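You operate a simulated robot arm through the tools that you are given. There is no shell and no other tool. Be economical: measure what you need, move in short steps, check, and stop when the job is done.

You are at the controls of a simulated two-armed robot. One attempt, no reset.

## Task
Pick up the bottle labelled "soap" from the top of the work table with one hand, pass it to the other hand and put it on the back of the sink table. Set down upright: bottle.

It is judged by the outcome, as a careful person would: the job done as asked, and still so three seconds after it is handed in. It fails if anything else is knocked over, pushed out of place, dropped, spilled or broken.

## Robot
Two 7-joint arms with two-finger grippers on one trunk, on a base that drives. Base frame: it is fixed to the floor where the robot stands at the start and does not move with it; the origin is under the middle of the robot, x ahead of it, y to its left, z up; the surface under the hand at the start is at about z = 0.8. Lengths are in m, angles in degrees, forces in N, time in s.
The left shoulder is at the start at [0.024, 0.214, 1.081], the right one opposite. With the tool pointing down near the work surface each hand reaches from about 0.2 to 0.76 m from the robot's upright axis, wherever it stands, measured 20 degrees to its own side. Places, roughly: back of the sink table (48x19 cm) [0.52, 1.28, 0.8]. Payload 2.2 kg a hand.
The TCP of each hand is the grasp point between the finger pads, 0.019 m short of the fingertips. In the tool frame z runs along the fingers and y along their closing line. The gripper opens to 0.116 m. The gripper's body begins 0.07 m behind the TCP.
Orientation is that of the tool frame in the base frame, as [roll, pitch, yaw] about the fixed x, y, z axes, in that order (R = Rz(yaw) Ry(pitch) Rx(roll)). With the fingers straight down and closing along the base's y, the tool's x points along the base's -x, its y along +y and its z along -z.

## Interface
- The arms move only by the tool play_rows. It takes "left_rows", "right_rows" or both (then of equal length, played together; a hand with none holds still); each is a list of rows, each a list of 7 numbers: the shift along the tool's x, y, z in m, then the turn, a rotation vector about the tool's x, y, z in degrees, then the opening, from 0 (shut) to 1 (fully open). In form: [[tx, ty, tz, wx, wy, wz, grip], ...]. A call has 1 to 20 rows; each row is the pose to reach, as a shift and turn from the pose commanded when the call began, along the tool's axes at that moment. A row lasts 0.2 s, in which the tool goes at most 0.05 m and 8.6 degrees; a call with a longer step from one row to the next is refused whole, and so is a gripper value outside its range. Where a pose cannot be reached the arm comes as near as it can. A force on the tool above 40 N (or 10 N above the force at the start of the call, whichever is more), or a blocked arm, ends the call early, and 0.2 s more pass. Each finger halts on what it meets, pressing with about 30 N; the grip force reading is that of the motor and also rises with nothing between the fingers. The clock runs only during rows and for 0.2 s after the last one: add rows that repeat a pose to give the fingers time. The reply holds the time, the measured pose of the TCP, the force on the tool along the base axes, the opening and the grip force, in the units named above and with some noise, with the torque about the TCP (base axes, N m) and any sound that the robot's microphone picked up.
- Cameras (640 x 400 px; columns grow to the right, rows downward): "scene" is now at [0.1335, -0.0155, 1.261]; the picture's right is [-0.16, -0.99, -0.00], its down [-0.49, 0.08, -0.87] and it looks along [0.86, -0.14, -0.50] (base axes); focal length 248 px, centre (320, 200). "left" rides on the left gripper at [0.069, 0.015, -0.096] in its tool frame; the picture's right is [-0.21, 0.98, 0.00], its down [-0.76, -0.17, -0.63] and it looks along [-0.62, -0.14, 0.77] (tool axes); focal length 251 px, centre (320, 200). "right" rides on the right gripper at [0.069, -0.015, -0.097] in its tool frame; the picture's right is [0.22, 0.98, 0.00], its down [-0.76, 0.17, -0.63] and it looks along [-0.62, 0.14, 0.77] (tool axes); focal length 251 px, centre (320, 200). There is no depth. A picture from a camera that has moved, and an enlarged one, comes with that camera's place and axes in the base frame and with its lens.
- get_image(camera): a new picture of that camera. It takes no simulated time.
- lift_body(by): slides the trunk up (or, below 0, down) by that many m; the arms and the scene camera ride with it, the base frame stays. It gives what a move gives, with no picture.
- drive_base(legs): drives the robot by 1 to 6 legs, each [ahead, left, turn to the left] in m, m and degrees, along the robot's own axes; the way and the turn of a leg run together, so that a leg with both is an arc; at most 1.5 m and 180 degrees a leg. The arms and the cameras ride along, it lands a little off, and it stops where it bumps. It gives what a move gives.
- aim_head(pan, tilt): turns the head with the scene camera to pan (to the left, within 80 degrees either way) and tilt (down, from -29 to 69), counted from straight ahead of the robot. It gives what a move gives.
- inspect(camera, box): a new picture of the part [left, top, right, bottom] of that camera's present view, enlarged. It takes no simulated time.
- sign_off(): hands the job in; it is judged then, once.

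Work in short steps. Places have to be worked out from the pictures, the camera data and where the tool is seen: move nearer, look again, correct. Check each grasp and each placing, and mend what went wrong. You have 120 turns and 108 pictures in all, those below and enlarged ones among them. Open the grippers and draw the arms clear of the work before you hand the job in, unless the task says otherwise; then end with one line.

The tools are called as a command line: name --argument value ..., lists and objects as JSON in quotes. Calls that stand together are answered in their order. play_rows: Moves the arms, as the interface text tells. Its arguments: {"type":"object","properties":{"left_rows":{"type":"array"},"right_rows":{"type":"array"}},"required":[]} The other tools are called the same way: lift_body (by) slides the trunk up or down; drive_base (legs) drives the base; aim_head (pan, tilt) turns the head that bears the scene camera; get_image (camera) takes a picture; inspect (camera, box) takes an enlarged picture of a part of a camera's view; sign_off () hands the job in.

At the start:

```text
t: 0.0
left_eef_pos: [0.4571, 0.1228, 1.1066]
left_ee_rot: [179.9, -0.1, -180.0]
left_ft_force: [0.1, -0.3, 0.3]
left_ft_torque: [0.01, -0.03, -0.01]
left_width: 0.116
left_grip_force: 0.1
right_eef_pos: [0.5335, -0.381, 1.0372]
right_ee_rot: [-180.0, 0.1, 180.0]
right_ft_force: [0.8, -0.7, 0.9]
right_ft_torque: [0.04, 0.01, -0.01]
right_width: 0.116
right_grip_force: 0.2
trunk travel left (down, up): [-0.225, 0.265]
robot x, y, heading: [0.0056, -0.0002, 0.2]
head pan, tilt: [-9.1, 29.8]
```

scene: 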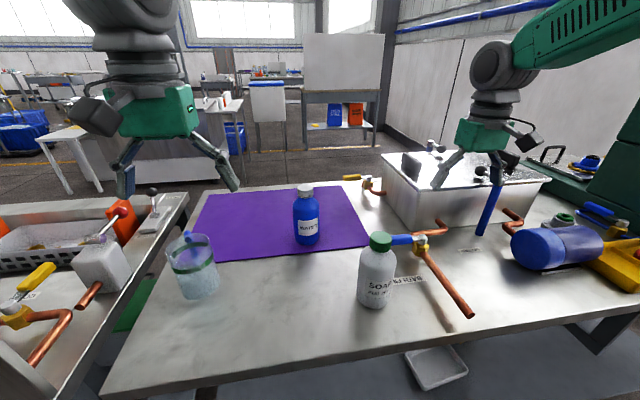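
right: 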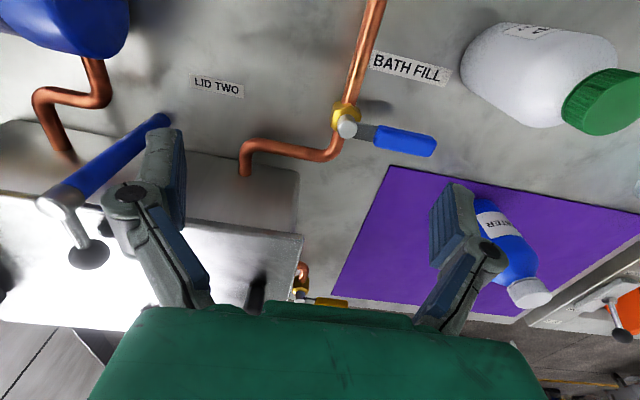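
left: 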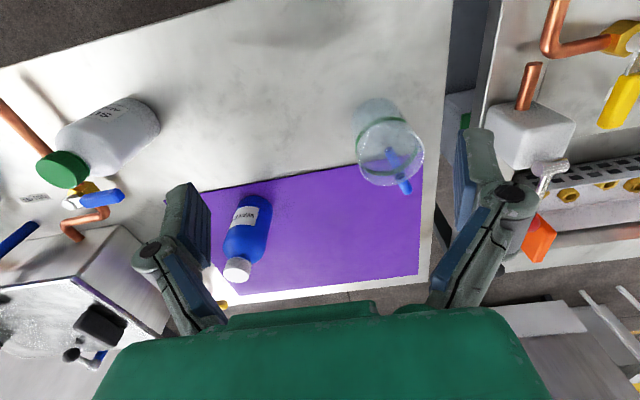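

I start by looking more closely at the soap bottle and by turning the head toward the sink table on the left.

inspect --camera "scene" --box '[320, 200, 480, 320]'

aim_head --pan 60 --tilt 25

get_image --camera "scene"

```text
3.33 times, centred on (400, 260) of scene
camera zoom: at [0.1335, -0.0155, 1.261], right [-0.16, -0.99, 0.0], down [-0.49, 0.08, -0.87], along [0.86, -0.14, -0.5], focal length 826 px, centre (53, 0)
```

zoom: 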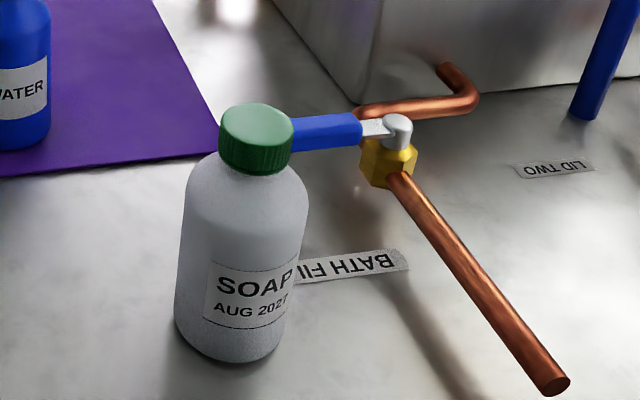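

```text
t: 1.4
left_eef_pos: [0.4548, 0.1216, 1.1083]
left_ee_rot: [-180.0, 0.1, 180.0]
left_ft_force: [-0.1, 0.2, 0.3]
left_ft_torque: [-0.03, 0.0, -0.01]
left_width: 0.1159
left_grip_force: 0.0
right_eef_pos: [0.5305, -0.3816, 1.0384]
right_ee_rot: [179.9, 0.2, 180.0]
right_ft_force: [-0.3, -0.7, 0.1]
right_ft_torque: [0.0, -0.04, 0.0]
right_width: 0.1162
right_grip_force: 0.1
trunk travel left (down, up): [-0.225, 0.265]
robot x, y, heading: [-0.0002, -0.0009, -0.1]
head pan, tilt: [60.0, 25.0]
```

```text
103 pictures are left
camera scene: at [0.0902, 0.0788, 1.2688], right [0.87, -0.5, 0.0], down [-0.21, -0.36, -0.91], along [0.45, 0.79, -0.42], focal length 248 px, centre (320, 200)
```

scene: 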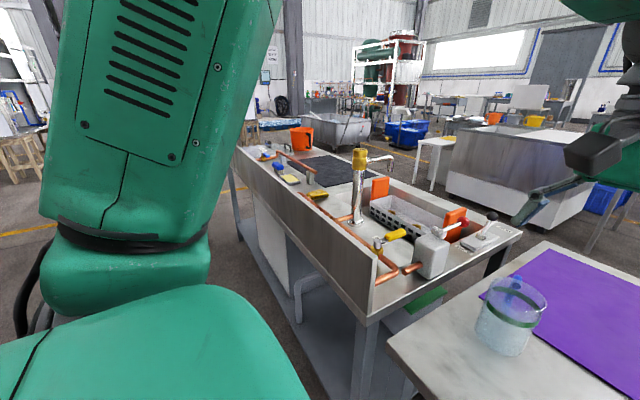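

The sink table lies to the left, with a backsplash on the robot's side. I zoom in on it.

inspect --camera "scene" --box '[230, 120, 390, 220]'

inspect --camera "scene" --box '[220, 120, 530, 320]'

```text
4.00 times, centred on (310, 170) of scene
camera zoom: at [0.0902, 0.0788, 1.2688], right [0.87, -0.5, 0.0], down [-0.21, -0.36, -0.91], along [0.45, 0.79, -0.42], focal length 992 px, centre (360, 320)
```

zoom: 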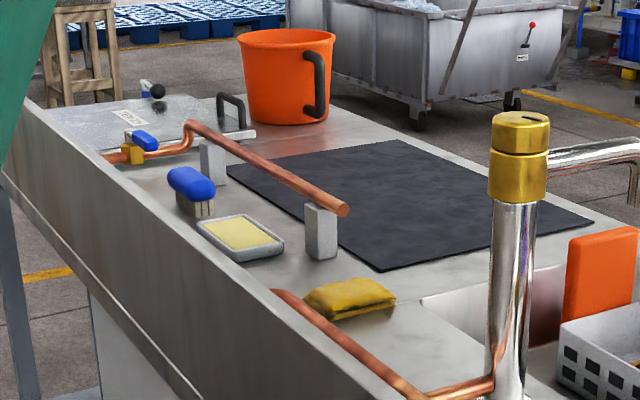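

```text
2.00 times, centred on (375, 220) of scene
camera zoom: at [0.0902, 0.0788, 1.2688], right [0.87, -0.5, 0.0], down [-0.21, -0.36, -0.91], along [0.45, 0.79, -0.42], focal length 496 px, centre (210, 160)
```

zoom: 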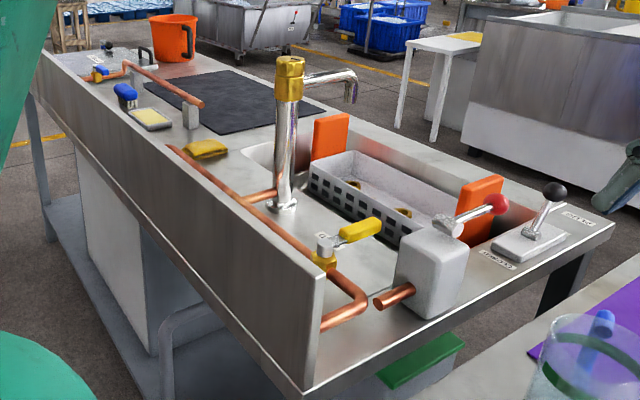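

The back strip of the sink table holds a sponge, a tray and a brush, with free spots between them, and I'll survey it closely later. To grip the bottle low and tilted with the right hand, leaving the cap for the left, I need more room. I back the base a little and aim the head at the bottle.

drive_base --legs '[[-0.18, 0, 0]]'

aim_head --pan -10 --tilt 30

get_image --camera "scene"

get_image --camera "right"

```text
t: 2.9
left_eef_pos: [0.275, 0.1219, 1.1093]
left_ee_rot: [-180.0, 0.2, 179.9]
left_ft_force: [-0.7, -0.8, 0.3]
left_ft_torque: [0.01, -0.05, 0.0]
left_width: 0.1161
left_grip_force: 0.1
right_eef_pos: [0.3505, -0.3819, 1.0401]
right_ee_rot: [180.0, 0.3, -180.0]
right_ft_force: [0.2, 0.5, 0.1]
right_ft_torque: [0.02, -0.02, -0.03]
right_width: 0.1158
right_grip_force: 0.3
trunk travel left (down, up): [-0.225, 0.265]
robot x, y, heading: [-0.1839, 0.0025, 0.0]
head pan, tilt: [60.0, 25.0]
```

```text
t: 4.3
left_eef_pos: [0.2737, 0.1227, 1.1104]
left_ee_rot: [180.0, 0.4, 179.9]
left_ft_force: [-0.4, -0.6, 0.2]
left_ft_torque: [0.03, -0.01, -0.03]
left_width: 0.1161
left_grip_force: 0.0
right_eef_pos: [0.3486, -0.3814, 1.0407]
right_ee_rot: [-180.0, 0.4, -180.0]
right_ft_force: [-0.7, 0.3, -0.6]
right_ft_torque: [-0.02, 0.03, 0.0]
right_width: 0.1161
right_grip_force: 0.2
trunk travel left (down, up): [-0.225, 0.265]
robot x, y, heading: [-0.1823, -0.002, -0.1]
head pan, tilt: [-10.0, 30.0]
```

```text
100 pictures are left
camera scene: at [-0.0458, -0.0168, 1.2606], right [-0.17, -0.98, 0.0], down [-0.5, 0.09, -0.86], along [0.85, -0.15, -0.5], focal length 248 px, centre (320, 200)
```

scene: 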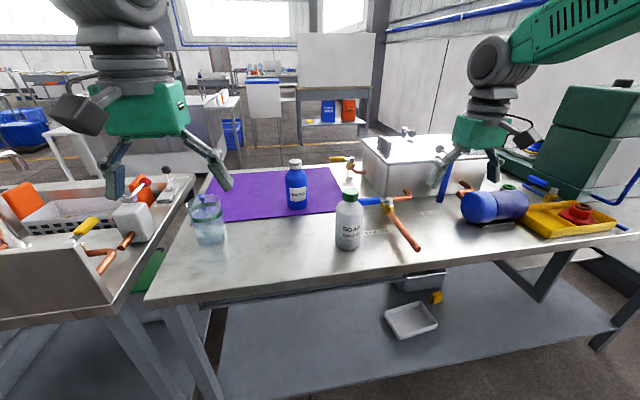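

```text
99 pictures are left
camera right: at [0.2783, -0.3968, 1.1368], right [-0.21, 0.98, 0.0], down [0.75, 0.17, 0.64], along [0.62, 0.13, -0.77], focal length 251 px, centre (320, 200)
```

right: 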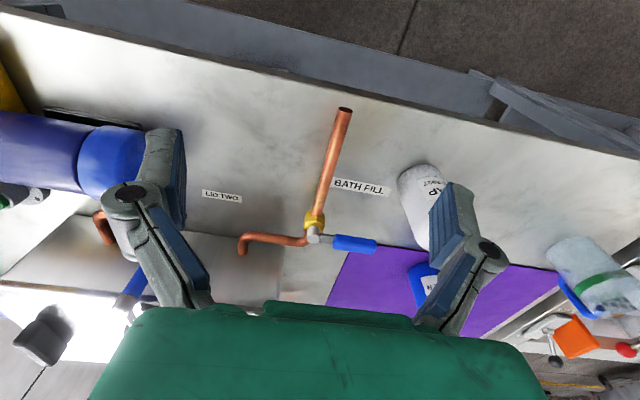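

The bottle's centre works out at about (0.495, -0.19), with a top near z 0.96. I move the right hand to a pregrasp behind it, tilted 60° toward horizontal.

play_rows --right_rows '[[-0.003, 0.019, 0.011, 0, -6, 0, 1], [-0.006, 0.038, 0.022, 0, -12, 0, 1], [-0.01, 0.057, 0.033, 0, -18, 0, 1], [-0.013, 0.076, 0.044, 0, -24, 0, 1], [-0.016, 0.095, 0.055, 0, -30, 0, 1], [-0.019, 0.114, 0.066, 0, -36, 0, 1], [-0.022, 0.133, 0.077, 0, -42, 0, 1], [-0.026, 0.152, 0.088, 0, -48, 0, 1], [-0.029, 0.171, 0.099, 0, -54, 0, 1], [-0.032, 0.19, 0.11, 0, -60, 0, 1], [-0.032, 0.19, 0.11, 0, -60, 0, 1]]'

get_image --camera "right"

get_image --camera "scene"

```text
t: 6.7
left_eef_pos: [0.2712, 0.1231, 1.1096]
left_ee_rot: [-180.0, 0.3, 179.9]
left_ft_force: [0.1, 0.3, -0.4]
left_ft_torque: [-0.02, -0.02, 0.0]
left_width: 0.1161
left_grip_force: 0.0
right_eef_pos: [0.3879, -0.1992, 0.9528]
right_ee_rot: [173.4, 61.9, 172.5]
right_ft_force: [-1.5, 0.0, 0.2]
right_ft_torque: [-0.01, 0.01, -0.02]
right_width: 0.1161
right_grip_force: 0.0
trunk travel left (down, up): [-0.225, 0.265]
robot x, y, heading: [-0.1817, -0.0017, -0.0]
head pan, tilt: [-10.0, 30.0]
```

```text
98 pictures are left
camera right: at [0.2691, -0.2112, 0.9353], right [-0.07, 0.99, -0.14], down [-0.2, 0.12, 0.97], along [0.98, 0.1, 0.19], focal length 251 px, centre (320, 200)
```

right: 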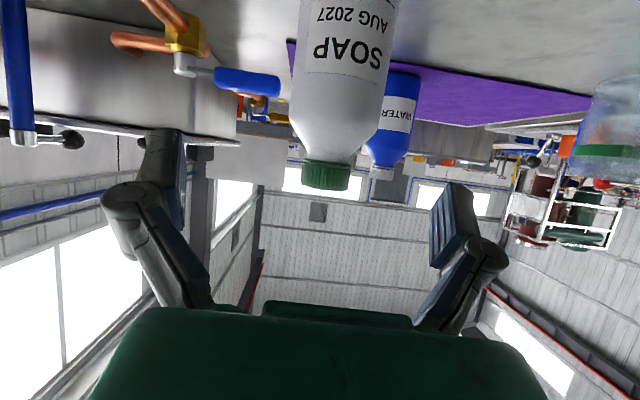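

```text
97 pictures are left
camera scene: at [-0.0463, -0.015, 1.2607], right [-0.17, -0.98, 0.0], down [-0.5, 0.09, -0.86], along [0.85, -0.15, -0.5], focal length 248 px, centre (320, 200)
```

scene: 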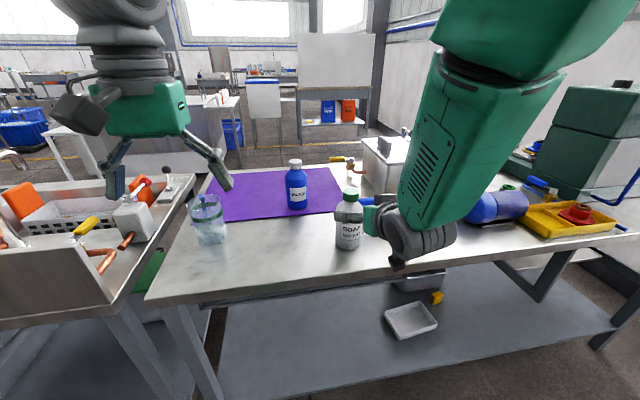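

The right hand ended about 2 cm high and slightly rolled. I hold for one step to see whether that is lag or a limit.

play_rows --right_rows '[[0, 0, 0, 0, 0, 0, 1], [0, 0, 0, 0, 0, 0, 1], [0, 0, 0, 0, 0, 0, 1]]'

```text
t: 7.5
left_eef_pos: [0.2728, 0.1234, 1.1099]
left_ee_rot: [-180.0, 0.2, 179.9]
left_ft_force: [0.2, -0.6, 0.6]
left_ft_torque: [0.01, -0.02, 0.01]
left_width: 0.1161
left_grip_force: 0.1
right_eef_pos: [0.3866, -0.2015, 0.9485]
right_ee_rot: [173.8, 61.5, 172.5]
right_ft_force: [-0.2, 0.2, -0.3]
right_ft_torque: [0.01, -0.02, 0.0]
right_width: 0.116
right_grip_force: 0.0
trunk travel left (down, up): [-0.225, 0.265]
robot x, y, heading: [-0.1787, -0.0019, -0.1]
head pan, tilt: [-10.0, 30.0]
```

It's a small reach limit, which should ease as the arm extends. The bottle measures about 8.5 cm across, centred at y ≈ -0.185, so I advance halfway along the tool and correct y.

play_rows --right_rows '[[0, 0.008, 0.02, 0, 0, 0, 1], [0, 0.012, 0.04, 0, 0, 0, 1], [0, 0.012, 0.05, 0, 0, 0, 1], [0, 0.012, 0.05, 0, 0, 0, 1]]'

get_image --camera "right"

```text
t: 8.5
left_eef_pos: [0.2718, 0.1231, 1.111]
left_ee_rot: [-180.0, 0.3, 179.9]
left_ft_force: [0.4, 0.3, -0.8]
left_ft_torque: [0.0, -0.04, 0.0]
left_width: 0.1161
left_grip_force: 0.1
right_eef_pos: [0.43, -0.1929, 0.9155]
right_ee_rot: [174.9, 60.6, 173.3]
right_ft_force: [-0.2, 0.0, 0.4]
right_ft_torque: [0.01, 0.0, 0.0]
right_width: 0.116
right_grip_force: 0.0
trunk travel left (down, up): [-0.225, 0.265]
robot x, y, heading: [-0.1785, 0.0001, -0.1]
head pan, tilt: [-10.0, 30.0]
```

```text
96 pictures are left
camera right: at [0.3109, -0.2036, 0.9006], right [-0.07, 0.99, -0.14], down [-0.18, 0.13, 0.98], along [0.98, 0.09, 0.17], focal length 251 px, centre (320, 200)
```

right: 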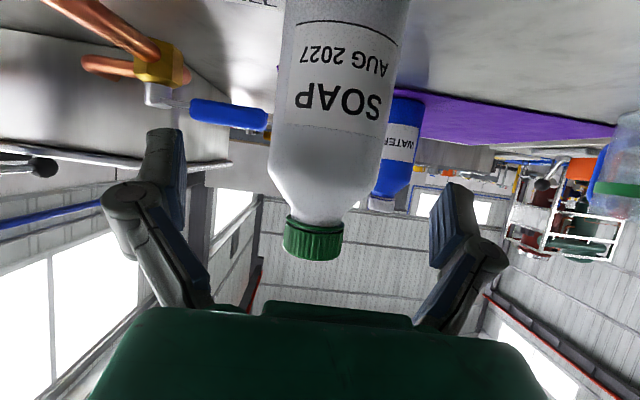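

The bottle axis is at y ≈ -0.187 and the hand is at -0.193, converging as it extends. I advance further along the tool axis, fingers open.

play_rows --right_rows '[[0, 0.003, 0.015, 0, 0, 0, 1], [0, 0.003, 0.03, 0, 0, 0, 1], [0, 0.003, 0.045, 0, 0, 0, 1], [0, 0.003, 0.045, 0, 0, 0, 1]]'

get_image --camera "right"

```text
t: 9.5
left_eef_pos: [0.271, 0.1239, 1.1112]
left_ee_rot: [180.0, 0.3, -180.0]
left_ft_force: [-0.7, -0.4, -0.1]
left_ft_torque: [-0.02, 0.01, 0.01]
left_width: 0.1162
left_grip_force: 0.0
right_eef_pos: [0.4635, -0.1768, 0.8836]
right_ee_rot: [-179.6, 60.2, -179.8]
right_ft_force: [-1.0, 0.8, 0.0]
right_ft_torque: [0.0, 0.03, -0.01]
right_width: 0.116
right_grip_force: 0.1
trunk travel left (down, up): [-0.225, 0.265]
robot x, y, heading: [-0.1801, 0.0009, -0.1]
head pan, tilt: [-10.0, 30.0]
```

```text
95 pictures are left
camera right: at [0.3451, -0.1927, 0.8711], right [-0.1, 0.98, -0.19], down [-0.17, 0.17, 0.97], along [0.98, 0.13, 0.15], focal length 251 px, centre (320, 200)
```

right: 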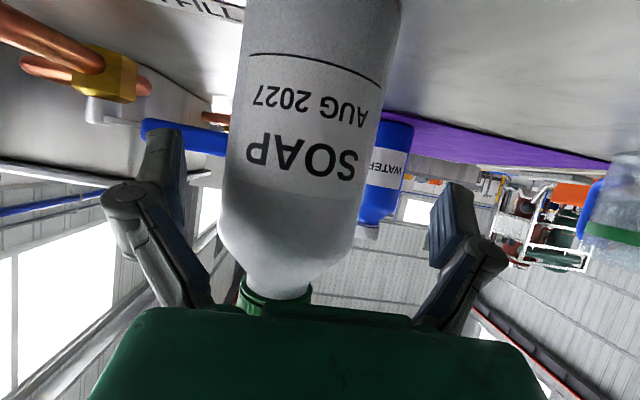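

The roll is now clean, and the bottle centre reads y ≈ -0.19 against the tool's -0.177. I shift 1.3 cm right first, then advance to the grasp depth.

play_rows --right_rows '[[0, -0.007, 0, 0, 0, 0, 1], [0, -0.013, 0, 0, 0, 0, 1], [0, -0.013, 0, 0, 0, 0, 1], [0, -0.013, 0.015, 0, 0, 0, 1], [0, -0.013, 0.03, 0, 0, 0, 1], [0, -0.013, 0.042, 0, 0, 0, 1], [0, -0.013, 0.042, 0, 0, 0, 1]]'

get_image --camera "right"

inspect --camera "scene" --box '[260, 150, 480, 290]'

```text
t: 11.1
left_eef_pos: [0.2707, 0.1247, 1.1115]
left_ee_rot: [-179.8, 0.4, 180.0]
left_ft_force: [-0.3, 0.9, 0.6]
left_ft_torque: [-0.03, 0.01, 0.01]
left_width: 0.1161
left_grip_force: 0.0
right_eef_pos: [0.4996, -0.1889, 0.8648]
right_ee_rot: [-179.7, 60.6, -179.9]
right_ft_force: [-2.2, -0.7, 9.8]
right_ft_torque: [0.05, 0.41, 0.05]
right_width: 0.116
right_grip_force: 0.0
trunk travel left (down, up): [-0.225, 0.265]
robot x, y, heading: [-0.1763, 0.0024, -0.4]
head pan, tilt: [-10.0, 30.0]
```

```text
94 pictures are left
camera right: at [0.3818, -0.2044, 0.8526], right [-0.1, 0.98, -0.19], down [-0.18, 0.17, 0.97], along [0.98, 0.14, 0.16], focal length 251 px, centre (320, 200)
```

right: 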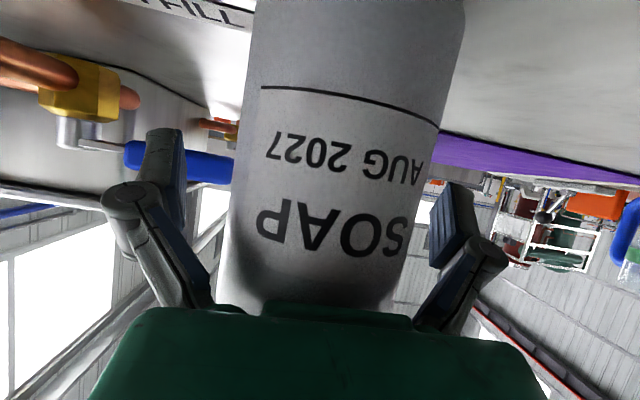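

```text
2.86 times, centred on (370, 220) of scene
camera zoom: at [-0.0477, -0.0144, 1.261], right [-0.17, -0.98, 0.0], down [-0.49, 0.09, -0.86], along [0.85, -0.15, -0.5], focal length 708 px, centre (177, 143)
```

zoom: 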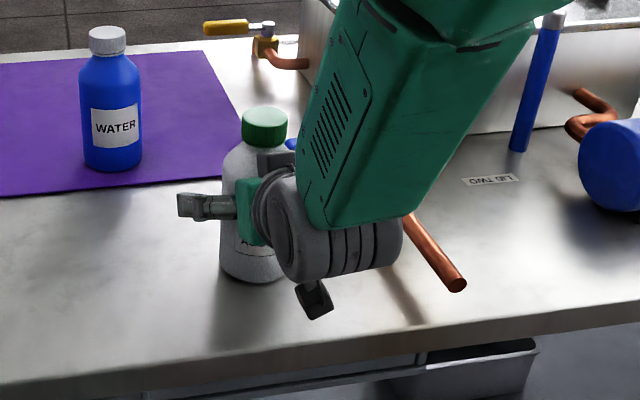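

An upward force of 9.8 N suggests the wrist camera is touching the table. I raise 1.2 cm straight up, then check before closing.

play_rows --right_rows '[[-0.0052, 0.001, -0.003, 0, 0, 0, 1], [-0.0104, 0.002, -0.006, 0, 0, 0, 1], [-0.0104, 0.002, -0.006, 0, 0, 0, 1]]'

```text
t: 11.9
left_eef_pos: [0.2722, 0.1235, 1.1095]
left_ee_rot: [-180.0, 0.3, 179.9]
left_ft_force: [0.4, -0.1, 0.6]
left_ft_torque: [-0.02, 0.04, -0.05]
left_width: 0.1159
left_grip_force: 0.0
right_eef_pos: [0.5016, -0.1864, 0.8761]
right_ee_rot: [-179.8, 60.3, -179.9]
right_ft_force: [-0.8, -0.2, 0.4]
right_ft_torque: [0.0, 0.01, 0.05]
right_width: 0.1159
right_grip_force: 0.0
trunk travel left (down, up): [-0.225, 0.265]
robot x, y, heading: [-0.1775, -0.0015, -0.1]
head pan, tilt: [-10.0, 30.0]
```

The contact is gone and the tool is at z 0.876, on the bottle body. I close the fingers.

play_rows --right_rows '[[0, 0, 0, 0, 0, 0, 0.85], [0, 0, 0, 0, 0, 0, 0.7], [0, 0, 0, 0, 0, 0, 0.6], [0, 0, 0, 0, 0, 0, 0.5], [0, 0, 0, 0, 0, 0, 0.5]]'

get_image --camera "right"

```text
t: 13.1
left_eef_pos: [0.2714, 0.1244, 1.1095]
left_ee_rot: [180.0, 0.4, 179.9]
left_ft_force: [-0.3, 0.3, 0.7]
left_ft_torque: [-0.02, -0.03, -0.03]
left_width: 0.116
left_grip_force: 0.0
right_eef_pos: [0.4993, -0.1866, 0.875]
right_ee_rot: [-179.7, 60.3, -179.8]
right_ft_force: [1.2, -0.3, -0.1]
right_ft_torque: [-0.07, -0.01, -0.08]
right_width: 0.0709
right_grip_force: 30.0
trunk travel left (down, up): [-0.225, 0.265]
robot x, y, heading: [-0.1789, -0.0051, 0.1]
head pan, tilt: [-10.0, 30.0]
```

```text
92 pictures are left
camera right: at [0.3813, -0.2021, 0.8631], right [-0.11, 0.98, -0.19], down [-0.18, 0.17, 0.97], along [0.98, 0.14, 0.15], focal length 251 px, centre (320, 200)
```

right: 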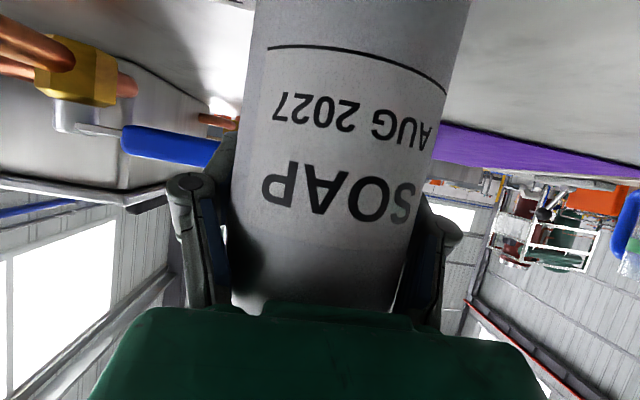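

Gripped at 71 mm with 30 N. I lift 12 cm straight up, in tool coordinates.

play_rows --right_rows '[[-0.0087, 0, -0.005, 0, 0, 0, 0.45], [-0.026, 0, -0.015, 0, 0, 0, 0.45], [-0.0433, 0, -0.025, 0, 0, 0, 0.45], [-0.061, 0, -0.035, 0, 0, 0, 0.45], [-0.078, 0, -0.045, 0, 0, 0, 0.45], [-0.0953, 0, -0.055, 0, 0, 0, 0.45], [-0.104, 0, -0.06, 0, 0, 0, 0.45], [-0.104, 0, -0.06, 0, 0, 0, 0.45]]'

get_image --camera "scene"

```text
t: 14.9
left_eef_pos: [0.2732, 0.122, 1.11]
left_ee_rot: [179.9, 0.4, 179.8]
left_ft_force: [-0.3, -0.9, -0.3]
left_ft_torque: [0.03, 0.01, 0.03]
left_width: 0.1159
left_grip_force: 0.0
right_eef_pos: [0.499, -0.1865, 0.9953]
right_ee_rot: [-179.7, 60.4, -179.9]
right_ft_force: [0.4, 0.8, -4.1]
right_ft_torque: [0.11, -0.06, 0.03]
right_width: 0.0707
right_grip_force: 31.0
trunk travel left (down, up): [-0.225, 0.265]
robot x, y, heading: [-0.1776, 0.0024, 0.1]
head pan, tilt: [-10.0, 30.0]
```

```text
91 pictures are left
camera scene: at [-0.0448, -0.015, 1.2604], right [-0.17, -0.98, 0.0], down [-0.5, 0.09, -0.86], along [0.85, -0.15, -0.5], focal length 248 px, centre (320, 200)
```

scene: 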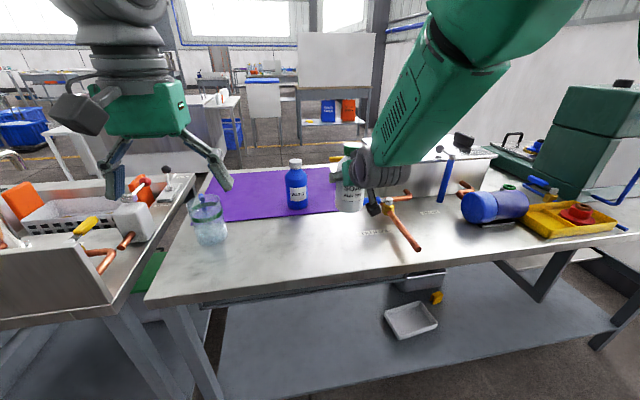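

The bottle is held (about 0.42 kg). I first raise the left hand out of the way, then bring the bottle toward the middle and a little lower for the pass.

play_rows --left_rows '[[0, 0.02, -0.03, 0, 0, 0, 1], [-0.02, 0.04, -0.06, 0, 0, 0, 1], [-0.05, 0.05, -0.09, 0, 0, 0, 1], [-0.08, 0.05, -0.09, 0, 0, 0, 1], [-0.08, 0.05, -0.09, 0, 0, 0, 1], [-0.08, 0.05, -0.09, 0, 0, 0, 1], [-0.08, 0.05, -0.09, 0, 0, 0, 1], [-0.08, 0.05, -0.09, 0, 0, 0, 1]]' --right_rows '[[0, 0, 0, 0, 0, 0, 0.45], [0, 0.02, 0, 0, 0, 0, 0.45], [0, 0.05, 0, 0, 0, 0, 0.45], [0.0087, 0.08, 0.005, 0, 0, 0, 0.45], [0.0173, 0.11, 0.01, 0, 0, 0, 0.45], [0.026, 0.13, 0.015, 0, 0, 0, 0.45], [0.0346, 0.14, 0.02, 0, 0, 0, 0.45], [0.0346, 0.14, 0.02, 0, 0, 0, 0.45]]'

aim_head --pan 0 --tilt 25

get_image --camera "scene"

get_image --camera "left"

```text
t: 16.9
left_eef_pos: [0.3484, 0.1727, 1.2034]
left_ee_rot: [179.9, 0.6, 179.9]
left_ft_force: [-0.1, 0.4, 0.4]
left_ft_torque: [0.0, -0.01, 0.0]
left_width: 0.1161
left_grip_force: 0.1
right_eef_pos: [0.5076, -0.0759, 0.9664]
right_ee_rot: [174.0, 59.9, 171.8]
right_ft_force: [-1.4, -0.7, -4.3]
right_ft_torque: [-0.04, -0.02, 0.0]
right_width: 0.0706
right_grip_force: 29.8
trunk travel left (down, up): [-0.225, 0.265]
robot x, y, heading: [-0.1798, -0.0004, -0.2]
head pan, tilt: [-10.0, 30.0]
stopped in row 8 (right hand): the arm was blocked; the commanded pose is now the measured one
```

```text
t: 17.6
left_eef_pos: [0.3496, 0.1752, 1.2009]
left_ee_rot: [-179.9, 0.5, 179.9]
left_ft_force: [-0.5, -0.5, 0.8]
left_ft_torque: [-0.03, 0.02, 0.01]
left_width: 0.1159
left_grip_force: 0.0
right_eef_pos: [0.5088, -0.0754, 0.968]
right_ee_rot: [173.8, 60.2, 171.5]
right_ft_force: [-0.2, -0.7, -4.6]
right_ft_torque: [-0.09, -0.15, -0.01]
right_width: 0.0706
right_grip_force: 29.8
trunk travel left (down, up): [-0.225, 0.265]
robot x, y, heading: [-0.1788, -0.0027, -0.0]
head pan, tilt: [0.0, 25.0]
```

```text
90 pictures are left
camera scene: at [-0.041, 0.0015, 1.2683], right [0.0, -1.0, 0.0], down [-0.43, 0.0, -0.9], along [0.9, 0.0, -0.43], focal length 248 px, centre (320, 200)
```

scene: 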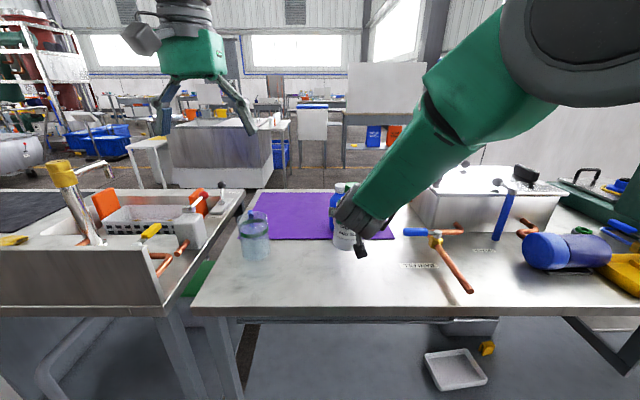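

```text
89 pictures are left
camera left: at [0.2767, 0.1888, 1.298], right [0.22, 0.98, 0.0], down [0.75, -0.17, 0.64], along [0.62, -0.14, -0.77], focal length 251 px, centre (320, 200)
```

left: 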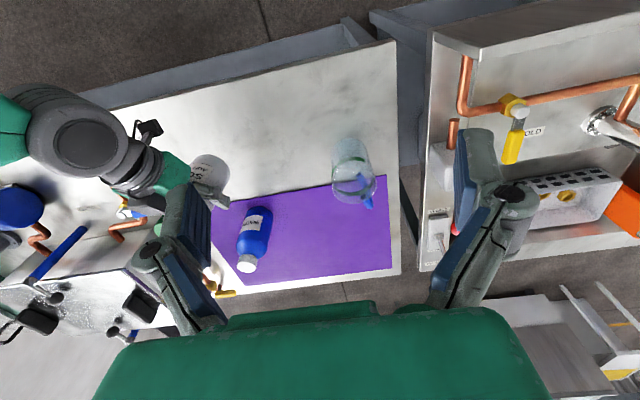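

The wrist limit blocked further leftward motion at this yaw. I turn the right hand about 25° to the left about the vertical while bringing the bottle in toward the middle, and correct the small roll.

play_rows --right_rows '[[0.005, 0.006, -0.0045, -2.85, 0.17, -2.06, 0.45], [0.01, 0.013, -0.009, -5.7, 0.33, -4.1, 0.45], [0.015, 0.019, -0.0137, -8.55, 0.5, -6.2, 0.45], [0.02, 0.026, -0.018, -11.4, 0.67, -8.25, 0.45], [0.0245, 0.032, -0.023, -14.25, 0.84, -10.3, 0.45], [0.029, 0.039, -0.0275, -17.1, 1, -12.4, 0.45], [0.034, 0.045, -0.032, -20, 1.17, -14.4, 0.45], [0.039, 0.0515, -0.0365, -22.8, 1.34, -16.5, 0.45], [0.039, 0.0515, -0.0365, -22.8, 1.34, -16.5, 0.45]]'

get_image --camera "left"

get_image --camera "scene"

```text
t: 19.6
left_eef_pos: [0.3492, 0.1735, 1.202]
left_ee_rot: [-180.0, 0.4, 179.9]
left_ft_force: [-0.5, 0.2, 0.0]
left_ft_torque: [0.02, -0.02, -0.03]
left_width: 0.1158
left_grip_force: 0.0
right_eef_pos: [0.4589, -0.0176, 0.9548]
right_ee_rot: [-179.6, 59.7, -154.6]
right_ft_force: [-0.3, 0.4, -4.4]
right_ft_torque: [0.03, -0.1, 0.03]
right_width: 0.0705
right_grip_force: 30.2
trunk travel left (down, up): [-0.225, 0.265]
robot x, y, heading: [-0.1782, 0.0032, -0.1]
head pan, tilt: [0.0, 25.0]
```

```text
88 pictures are left
camera left: at [0.2765, 0.1884, 1.298], right [0.22, 0.98, 0.0], down [0.75, -0.17, 0.64], along [0.62, -0.14, -0.77], focal length 251 px, centre (320, 200)
```

left: 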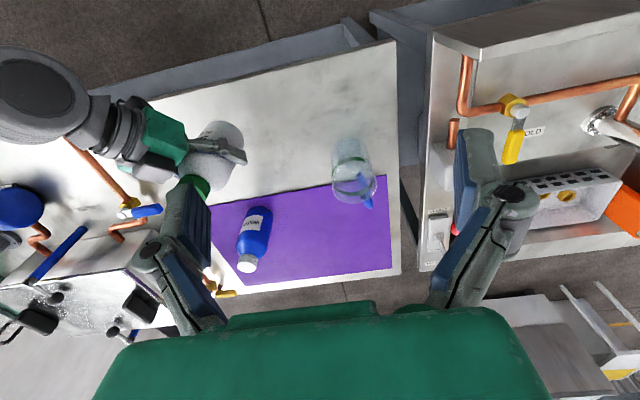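

```text
87 pictures are left
camera scene: at [-0.0413, 0.0013, 1.2684], right [0.0, -1.0, 0.0], down [-0.43, 0.0, -0.9], along [0.9, 0.0, -0.43], focal length 248 px, centre (320, 200)
```

scene: 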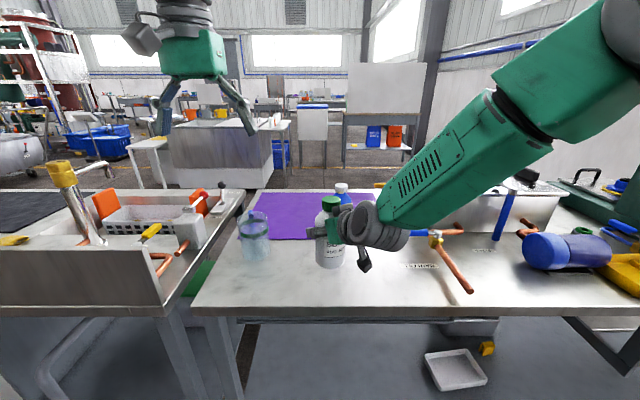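

The bottle is upright at about (0.459, -0.018), cap top near z 1.04. I bring the left hand above the cap at z ≈ 1.13, yawed 20° so its fingers run parallel to the right ones.

play_rows --left_rows '[[-0.012, -0.021, 0.0, 0, 0, -2.5, 1], [-0.025, -0.045, 0.0, 0, 0, -5, 1], [-0.04, -0.07, 0.01, 0, 0, -7.5, 1], [-0.055, -0.095, 0.02, 0, 0, -10, 1], [-0.069, -0.12, 0.03, 0, 0, -12.5, 1], [-0.083, -0.145, 0.04, 0, 0, -15, 1], [-0.097, -0.169, 0.055, 0, 0, -17.5, 1], [-0.11, -0.1915, 0.07, 0, 0, -20, 1], [-0.11, -0.1915, 0.07, 0, 0, -20, 1]]'

get_image --camera "left"

inspect --camera "scene" --box '[220, 100, 460, 300]'

```text
t: 21.6
left_eef_pos: [0.4368, 0.0021, 1.1325]
left_ee_rot: [-179.3, 0.3, -159.2]
left_ft_force: [0.4, -0.1, 0.9]
left_ft_torque: [0.02, -0.01, 0.0]
left_width: 0.1159
left_grip_force: 0.0
left hand out of reach, approached as far as the arm can: row 6, 7, 8, 9
right_eef_pos: [0.46, -0.0185, 0.956]
right_ee_rot: [-179.9, 59.8, -154.7]
right_ft_force: [0.6, -0.2, -6.0]
right_ft_torque: [-0.04, -0.14, -0.06]
right_width: 0.0704
right_grip_force: 30.5
trunk travel left (down, up): [-0.225, 0.265]
robot x, y, heading: [-0.1737, -0.0041, 0.3]
head pan, tilt: [0.0, 25.0]
```

```text
86 pictures are left
camera left: at [0.3639, -0.0071, 1.2282], right [-0.14, 0.99, -0.01], down [0.76, 0.12, 0.64], along [0.63, 0.08, -0.77], focal length 251 px, centre (320, 200)
```

left: 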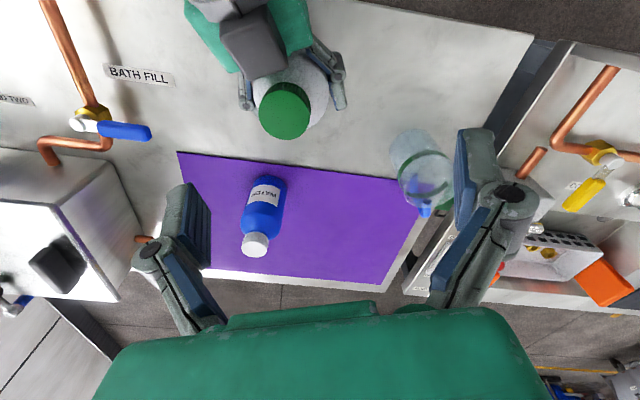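

```text
2.00 times, centred on (340, 200) of scene
camera zoom: at [-0.0402, -0.0002, 1.2682], right [0.0, -1.0, 0.0], down [-0.43, 0.0, -0.9], along [0.9, 0.0, -0.43], focal length 496 px, centre (280, 200)
```

zoom: 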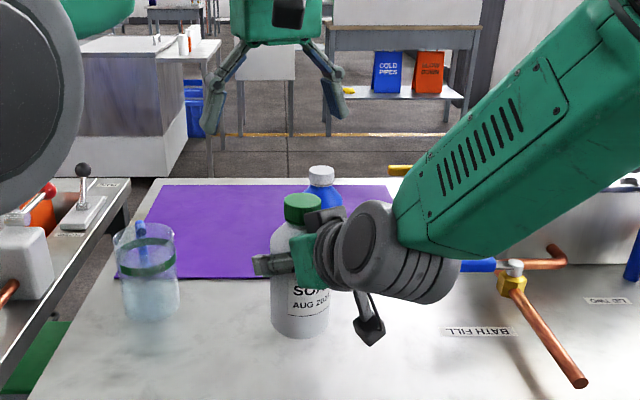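

The wrist camera puts the cap at about (0.438, -0.026), z ≈ 1.035, and the left arm is near a limit at this height. I lower it toward z 1.08, still above the cap, to see whether it reaches.

play_rows --left_rows '[[0.008, 0, 0.015, 0, 0, 0, 1], [0.016, 0, 0.03, 0, 0, 0, 1], [0.02, 0, 0.045, 0, 0, 0, 1], [0.02, 0, 0.052, 0, 0, 0, 1], [0.02, 0, 0.052, 0, 0, 0, 1]]'

get_image --camera "left"

```text
t: 23.0
left_eef_pos: [0.4202, 0.0134, 1.0391]
left_ee_rot: [179.8, -3.9, -157.4]
left_ft_force: [0.6, -2.3, 1.4]
left_ft_torque: [0.08, 0.05, -0.01]
left_width: 0.1162
left_grip_force: 0.1
right_eef_pos: [0.456, -0.018, 0.957]
right_ee_rot: [-179.6, 59.8, -154.4]
right_ft_force: [-1.5, 2.4, -5.5]
right_ft_torque: [0.08, -0.02, 0.01]
right_width: 0.0704
right_grip_force: 29.6
trunk travel left (down, up): [-0.225, 0.265]
robot x, y, heading: [-0.1798, -0.0027, -0.1]
head pan, tilt: [0.0, 25.0]
stopped in row 5 (left hand): the arm was blocked; the commanded pose is now the measured one
```

```text
84 pictures are left
camera left: at [0.3544, 0.0034, 1.1412], right [-0.18, 0.98, -0.01], down [0.8, 0.15, 0.58], along [0.57, 0.09, -0.82], focal length 251 px, centre (320, 200)
```

left: 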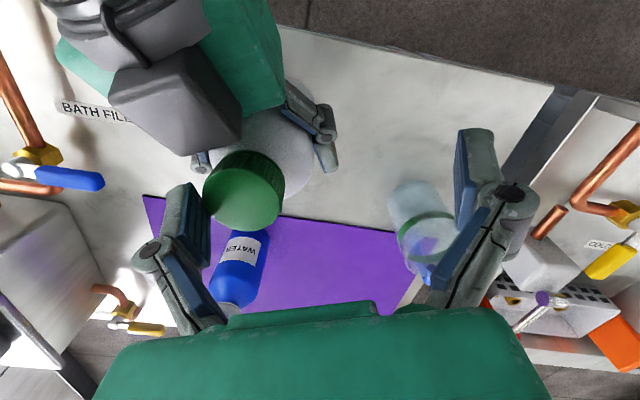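

The left arm is at a sideways limit and its finger is almost on the cap edge. I back the left hand up and to the left, then bring the bottle further left instead.

play_rows --left_rows '[[0, 0, -0.02, 0, 0, 0, 1], [0, 0, -0.04, 0, 0, 0, 1], [0, 0.01, -0.06, 0, 0, 0, 1], [0, 0.03, -0.08, 0, 0, 0, 1], [0, 0.06, -0.09, 0, 0, 0, 1], [0, 0.09, -0.1, 0, 0, 0, 1], [0, 0.12, -0.1, 0, 0, 0, 1], [0, 0.12, -0.1, 0, 0, 0, 1]]'

get_image --camera "scene"

```text
t: 24.8
left_eef_pos: [0.3786, 0.1228, 1.1424]
left_ee_rot: [179.8, -3.6, -158.2]
left_ft_force: [-0.2, 0.8, 0.1]
left_ft_torque: [0.0, 0.02, 0.0]
left_width: 0.116
left_grip_force: 0.0
right_eef_pos: [0.4553, -0.0175, 0.9572]
right_ee_rot: [-179.5, 59.8, -154.4]
right_ft_force: [-0.5, -0.8, -6.2]
right_ft_torque: [0.06, -0.05, 0.03]
right_width: 0.0698
right_grip_force: 29.9
trunk travel left (down, up): [-0.225, 0.265]
robot x, y, heading: [-0.1807, -0.0001, -0.1]
head pan, tilt: [0.0, 25.0]
```

```text
83 pictures are left
camera scene: at [-0.0404, 0.001, 1.2682], right [0.0, -1.0, 0.0], down [-0.43, 0.0, -0.9], along [0.9, 0.0, -0.43], focal length 248 px, centre (320, 200)
```

scene: 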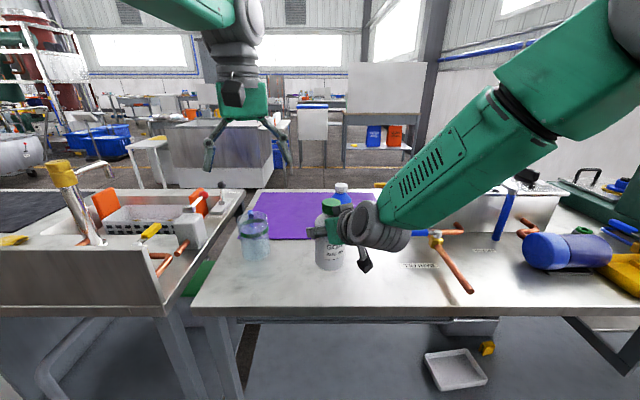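

I turn the right hand another 20° left and move the bottle about 10 cm left and a little nearer, staying clear of the left hand and the jar.

play_rows --right_rows '[[0, 0.013, 0, -2.2, 0, -1.25, 0.45], [0, 0.027, 0, -4.3, 0, -2.5, 0.45], [0, 0.04, 0, -6.5, 0, -3.75, 0.45], [0, 0.053, 0, -8.65, 0, -5, 0.45], [0, 0.067, 0, -10.8, 0, -6.25, 0.45], [0, 0.08, 0, -13, 0, -7.5, 0.45], [0, 0.094, 0, -15.1, 0, -8.75, 0.45], [0, 0.107, 0, -17.3, 0, -10, 0.45], [0, 0.107, 0, -17.3, 0, -10, 0.45]]'

get_image --camera "left"

get_image --camera "scene"

```text
t: 26.8
left_eef_pos: [0.3793, 0.1225, 1.1415]
left_ee_rot: [179.8, -3.6, -158.1]
left_ft_force: [0.6, 0.1, -0.3]
left_ft_torque: [-0.01, -0.02, 0.0]
left_width: 0.1162
left_grip_force: 0.1
right_eef_pos: [0.41, 0.0796, 0.9562]
right_ee_rot: [-179.7, 59.8, -134.5]
right_ft_force: [1.1, -0.5, -4.7]
right_ft_torque: [0.07, -0.3, -0.07]
right_width: 0.0701
right_grip_force: 30.3
trunk travel left (down, up): [-0.225, 0.265]
robot x, y, heading: [-0.1823, -0.0004, -0.2]
head pan, tilt: [0.0, 25.0]
```

```text
82 pictures are left
camera left: at [0.3122, 0.113, 1.2427], right [-0.17, 0.99, -0.01], down [0.8, 0.14, 0.58], along [0.58, 0.09, -0.81], focal length 251 px, centre (320, 200)
```

left: 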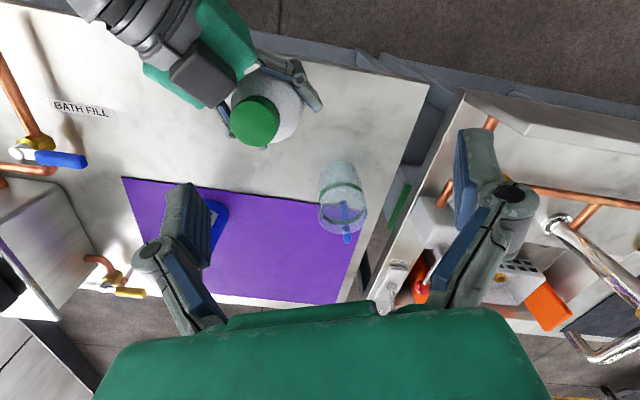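

```text
81 pictures are left
camera scene: at [-0.0411, 0.0011, 1.2683], right [0.0, -1.0, 0.0], down [-0.43, 0.0, -0.9], along [0.9, 0.0, -0.43], focal length 248 px, centre (320, 200)
```

scene: 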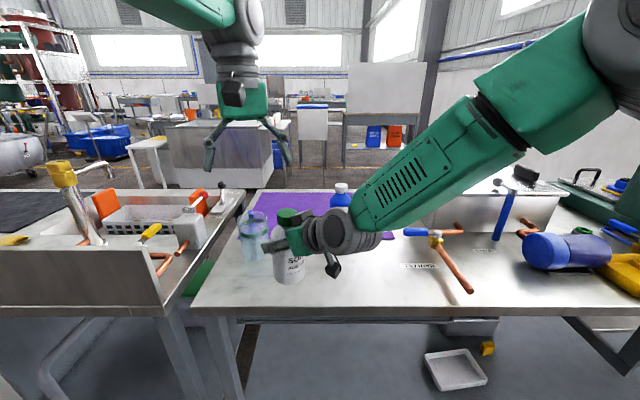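

The cap is now at about (0.390, 0.069). I centre the left hand over it at z ≈ 1.08, level its small pitch error, and narrow the opening to about 75 mm to keep clear of the right hand's parts.

play_rows --left_rows '[[0.001, -0.011, 0.0, 0, -0.7, 0, 0.9], [0.002, -0.022, 0.012, 0, -1.4, 0, 0.8], [0.0035, -0.033, 0.025, 0, -2.1, 0, 0.7], [0.005, -0.044, 0.038, 0, -2.8, 0, 0.65], [0.0059, -0.0537, 0.05, 0, -3.6, 0, 0.65], [0.0059, -0.0537, 0.05, 0, -3.6, 0, 0.65]]'

get_image --camera "left"

inspect --camera "scene" --box '[200, 100, 400, 300]'

```text
t: 28.2
left_eef_pos: [0.3914, 0.0684, 1.0905]
left_ee_rot: [179.8, -0.1, -158.1]
left_ft_force: [0.3, -0.5, -0.1]
left_ft_torque: [0.03, 0.02, -0.02]
left_width: 0.0756
left_grip_force: 0.0
right_eef_pos: [0.4103, 0.0783, 0.9566]
right_ee_rot: [-179.6, 59.8, -134.5]
right_ft_force: [-1.9, -0.2, -5.1]
right_ft_torque: [0.13, 0.11, 0.07]
right_width: 0.0701
right_grip_force: 29.7
trunk travel left (down, up): [-0.225, 0.265]
robot x, y, heading: [-0.1792, -0.0002, -0.5]
head pan, tilt: [0.0, 25.0]
```

```text
80 pictures are left
camera left: at [0.318, 0.0567, 1.1891], right [-0.17, 0.99, 0.0], down [0.76, 0.13, 0.63], along [0.62, 0.11, -0.77], focal length 251 px, centre (320, 200)
```

left: 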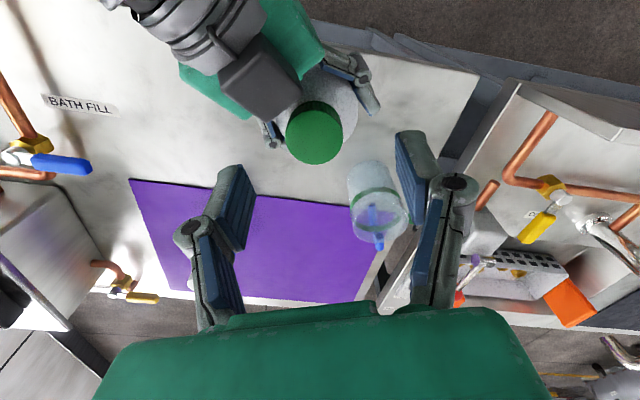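

```text
2.00 times, centred on (300, 200) of scene
camera zoom: at [-0.0411, 0.0006, 1.2684], right [0.0, -1.0, 0.0], down [-0.43, 0.0, -0.9], along [0.9, 0.0, -0.43], focal length 496 px, centre (360, 200)
```

zoom: 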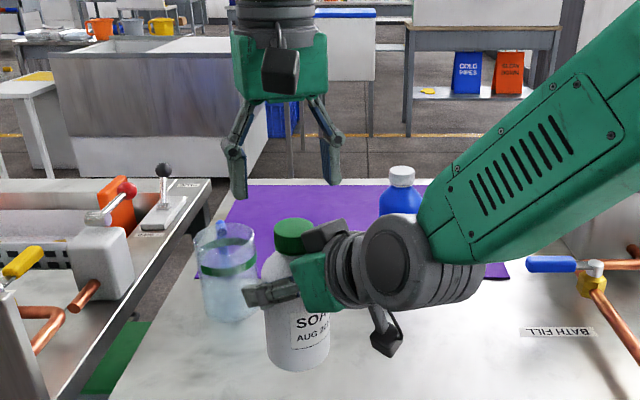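

The tool is centred over the cap, but a box on the right hand sits close behind it. I yaw another 12°, lean the left hand's camera side up by 10° to clear it, and descend partway.

play_rows --left_rows '[[0.001, 0, 0, 0, 3.3, -4, 0.65], [0.001, 0, 0, 0, 6.6, -8, 0.62], [0.001, 0, 0, 0, 10, -12, 0.6], [0.001, 0, 0.015, 0, 10, -12, 0.6], [0.001, 0, 0.03, 0, 10, -12, 0.6], [0.001, 0, 0.042, 0, 10, -12, 0.6], [0.001, 0, 0.042, 0, 10, -12, 0.6]]'

get_image --camera "left"

inspect --camera "scene" --box '[220, 120, 400, 280]'

```text
t: 29.8
left_eef_pos: [0.3894, 0.0682, 1.0503]
left_ee_rot: [178.8, -9.9, -145.9]
left_ft_force: [-0.3, -0.8, -0.2]
left_ft_torque: [-0.02, -0.03, 0.0]
left_width: 0.0696
left_grip_force: 0.0
right_eef_pos: [0.4105, 0.0783, 0.9551]
right_ee_rot: [-179.5, 59.8, -134.5]
right_ft_force: [-0.9, 0.4, -5.4]
right_ft_torque: [0.04, -0.05, 0.02]
right_width: 0.0717
right_grip_force: 30.0
trunk travel left (down, up): [-0.225, 0.265]
robot x, y, heading: [-0.1807, -0.0009, -0.1]
head pan, tilt: [0.0, 25.0]
```

```text
78 pictures are left
camera left: at [0.3367, 0.0506, 1.1576], right [-0.37, 0.93, -0.02], down [0.81, 0.33, 0.49], along [0.46, 0.17, -0.87], focal length 251 px, centre (320, 200)
```

left: 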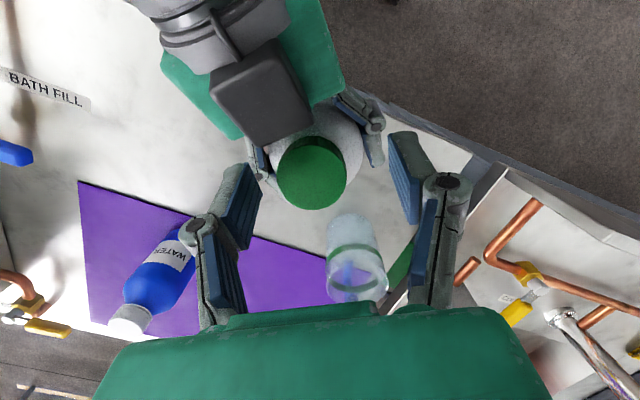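

```text
2.50 times, centred on (310, 200) of scene
camera zoom: at [-0.0409, 0.0008, 1.2684], right [0.0, -1.0, 0.0], down [-0.43, 0.0, -0.9], along [0.9, 0.0, -0.43], focal length 620 px, centre (345, 200)
```

zoom: 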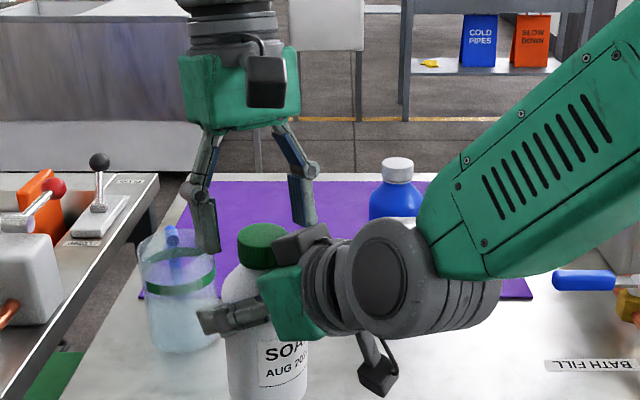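

Both cameras agree the cap sits midway between the left fingers. I descend straight down another 2.8 cm to take the cap.

play_rows --left_rows '[[-0.0017, 0, 0.01, 0, 0, 0, 0.6], [-0.0035, 0, 0.02, 0, 0, 0, 0.6], [-0.005, 0, 0.028, 0, 0, 0, 0.6], [-0.005, 0, 0.028, 0, 0, 0, 0.6]]'

get_image --camera "left"

inspect --camera "scene" --box '[220, 120, 400, 280]'

```text
t: 30.8
left_eef_pos: [0.3889, 0.069, 1.0228]
left_ee_rot: [178.7, -9.9, -146.0]
left_ft_force: [0.1, 0.2, -1.0]
left_ft_torque: [0.01, 0.01, -0.01]
left_width: 0.0696
left_grip_force: 0.0
right_eef_pos: [0.4108, 0.0777, 0.9559]
right_ee_rot: [-179.6, 59.7, -134.5]
right_ft_force: [-0.4, 0.3, -5.3]
right_ft_torque: [0.06, -0.07, -0.01]
right_width: 0.0712
right_grip_force: 29.6
trunk travel left (down, up): [-0.225, 0.265]
robot x, y, heading: [-0.1751, 0.0009, 0.1]
head pan, tilt: [0.0, 25.0]
```

```text
76 pictures are left
camera left: at [0.3366, 0.051, 1.1296], right [-0.37, 0.93, -0.02], down [0.81, 0.33, 0.49], along [0.46, 0.17, -0.87], focal length 251 px, centre (320, 200)
```

left: 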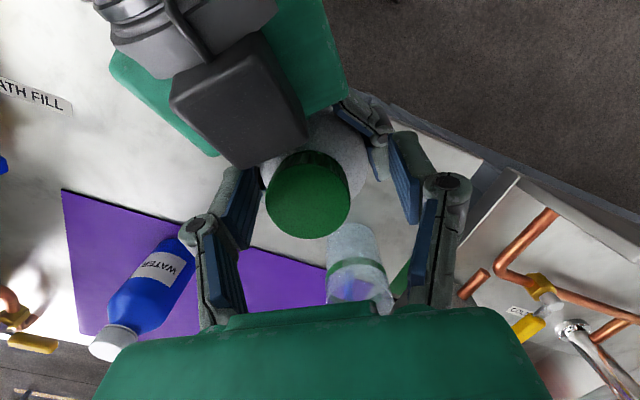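

```text
2.50 times, centred on (310, 200) of scene
camera zoom: at [-0.0409, 0.0007, 1.2683], right [0.0, -1.0, 0.0], down [-0.43, 0.0, -0.9], along [0.9, 0.0, -0.43], focal length 620 px, centre (345, 200)
```

zoom: 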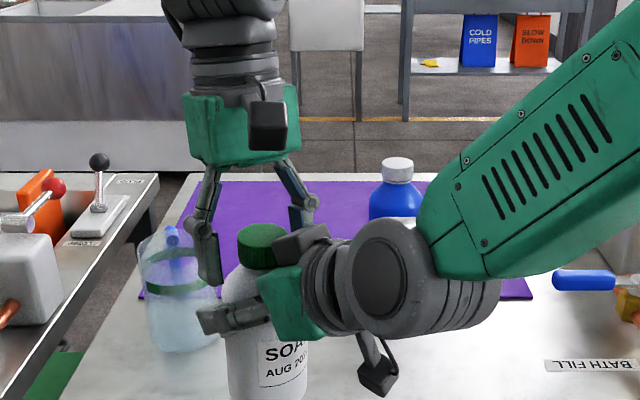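

The cap sits about 3 mm off-centre, so I correct that, lower 3 mm and close the left fingers on the cap.

play_rows --left_rows '[[0, -0.003, 0.003, 0, 0, 0, 0.6], [0, -0.003, 0.003, 0, 0, 0, 0.45], [0, -0.003, 0.003, 0, 0, 0, 0.35], [0, -0.003, 0.003, 0, 0, 0, 0.25], [0, -0.003, 0.003, 0, 0, 0, 0.15], [0, -0.003, 0.003, 0, 0, 0, 0.15]]'

get_image --camera "left"

```text
t: 32.2
left_eef_pos: [0.3908, 0.0651, 1.0181]
left_ee_rot: [179.0, -9.8, -146.0]
left_ft_force: [18.4, -21.5, 0.0]
left_ft_torque: [-0.45, -0.56, -0.24]
left_width: 0.0373
left_grip_force: 29.7
right_eef_pos: [0.4094, 0.0813, 0.9569]
right_ee_rot: [-179.7, 59.8, -134.3]
right_ft_force: [-17.8, 22.8, 0.4]
right_ft_torque: [-1.0, -0.47, -0.45]
right_width: 0.0714
right_grip_force: 30.3
trunk travel left (down, up): [-0.225, 0.265]
robot x, y, heading: [-0.1795, 0.0011, -0.3]
head pan, tilt: [0.0, 25.0]
```

```text
74 pictures are left
camera left: at [0.3382, 0.0472, 1.1269], right [-0.37, 0.93, -0.02], down [0.81, 0.33, 0.49], along [0.46, 0.16, -0.87], focal length 251 px, centre (320, 200)
```

left: 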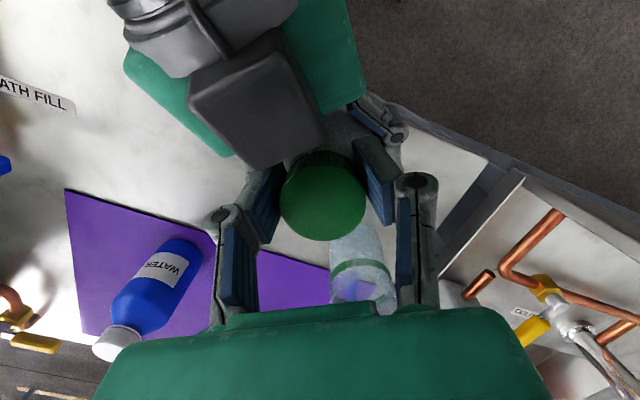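

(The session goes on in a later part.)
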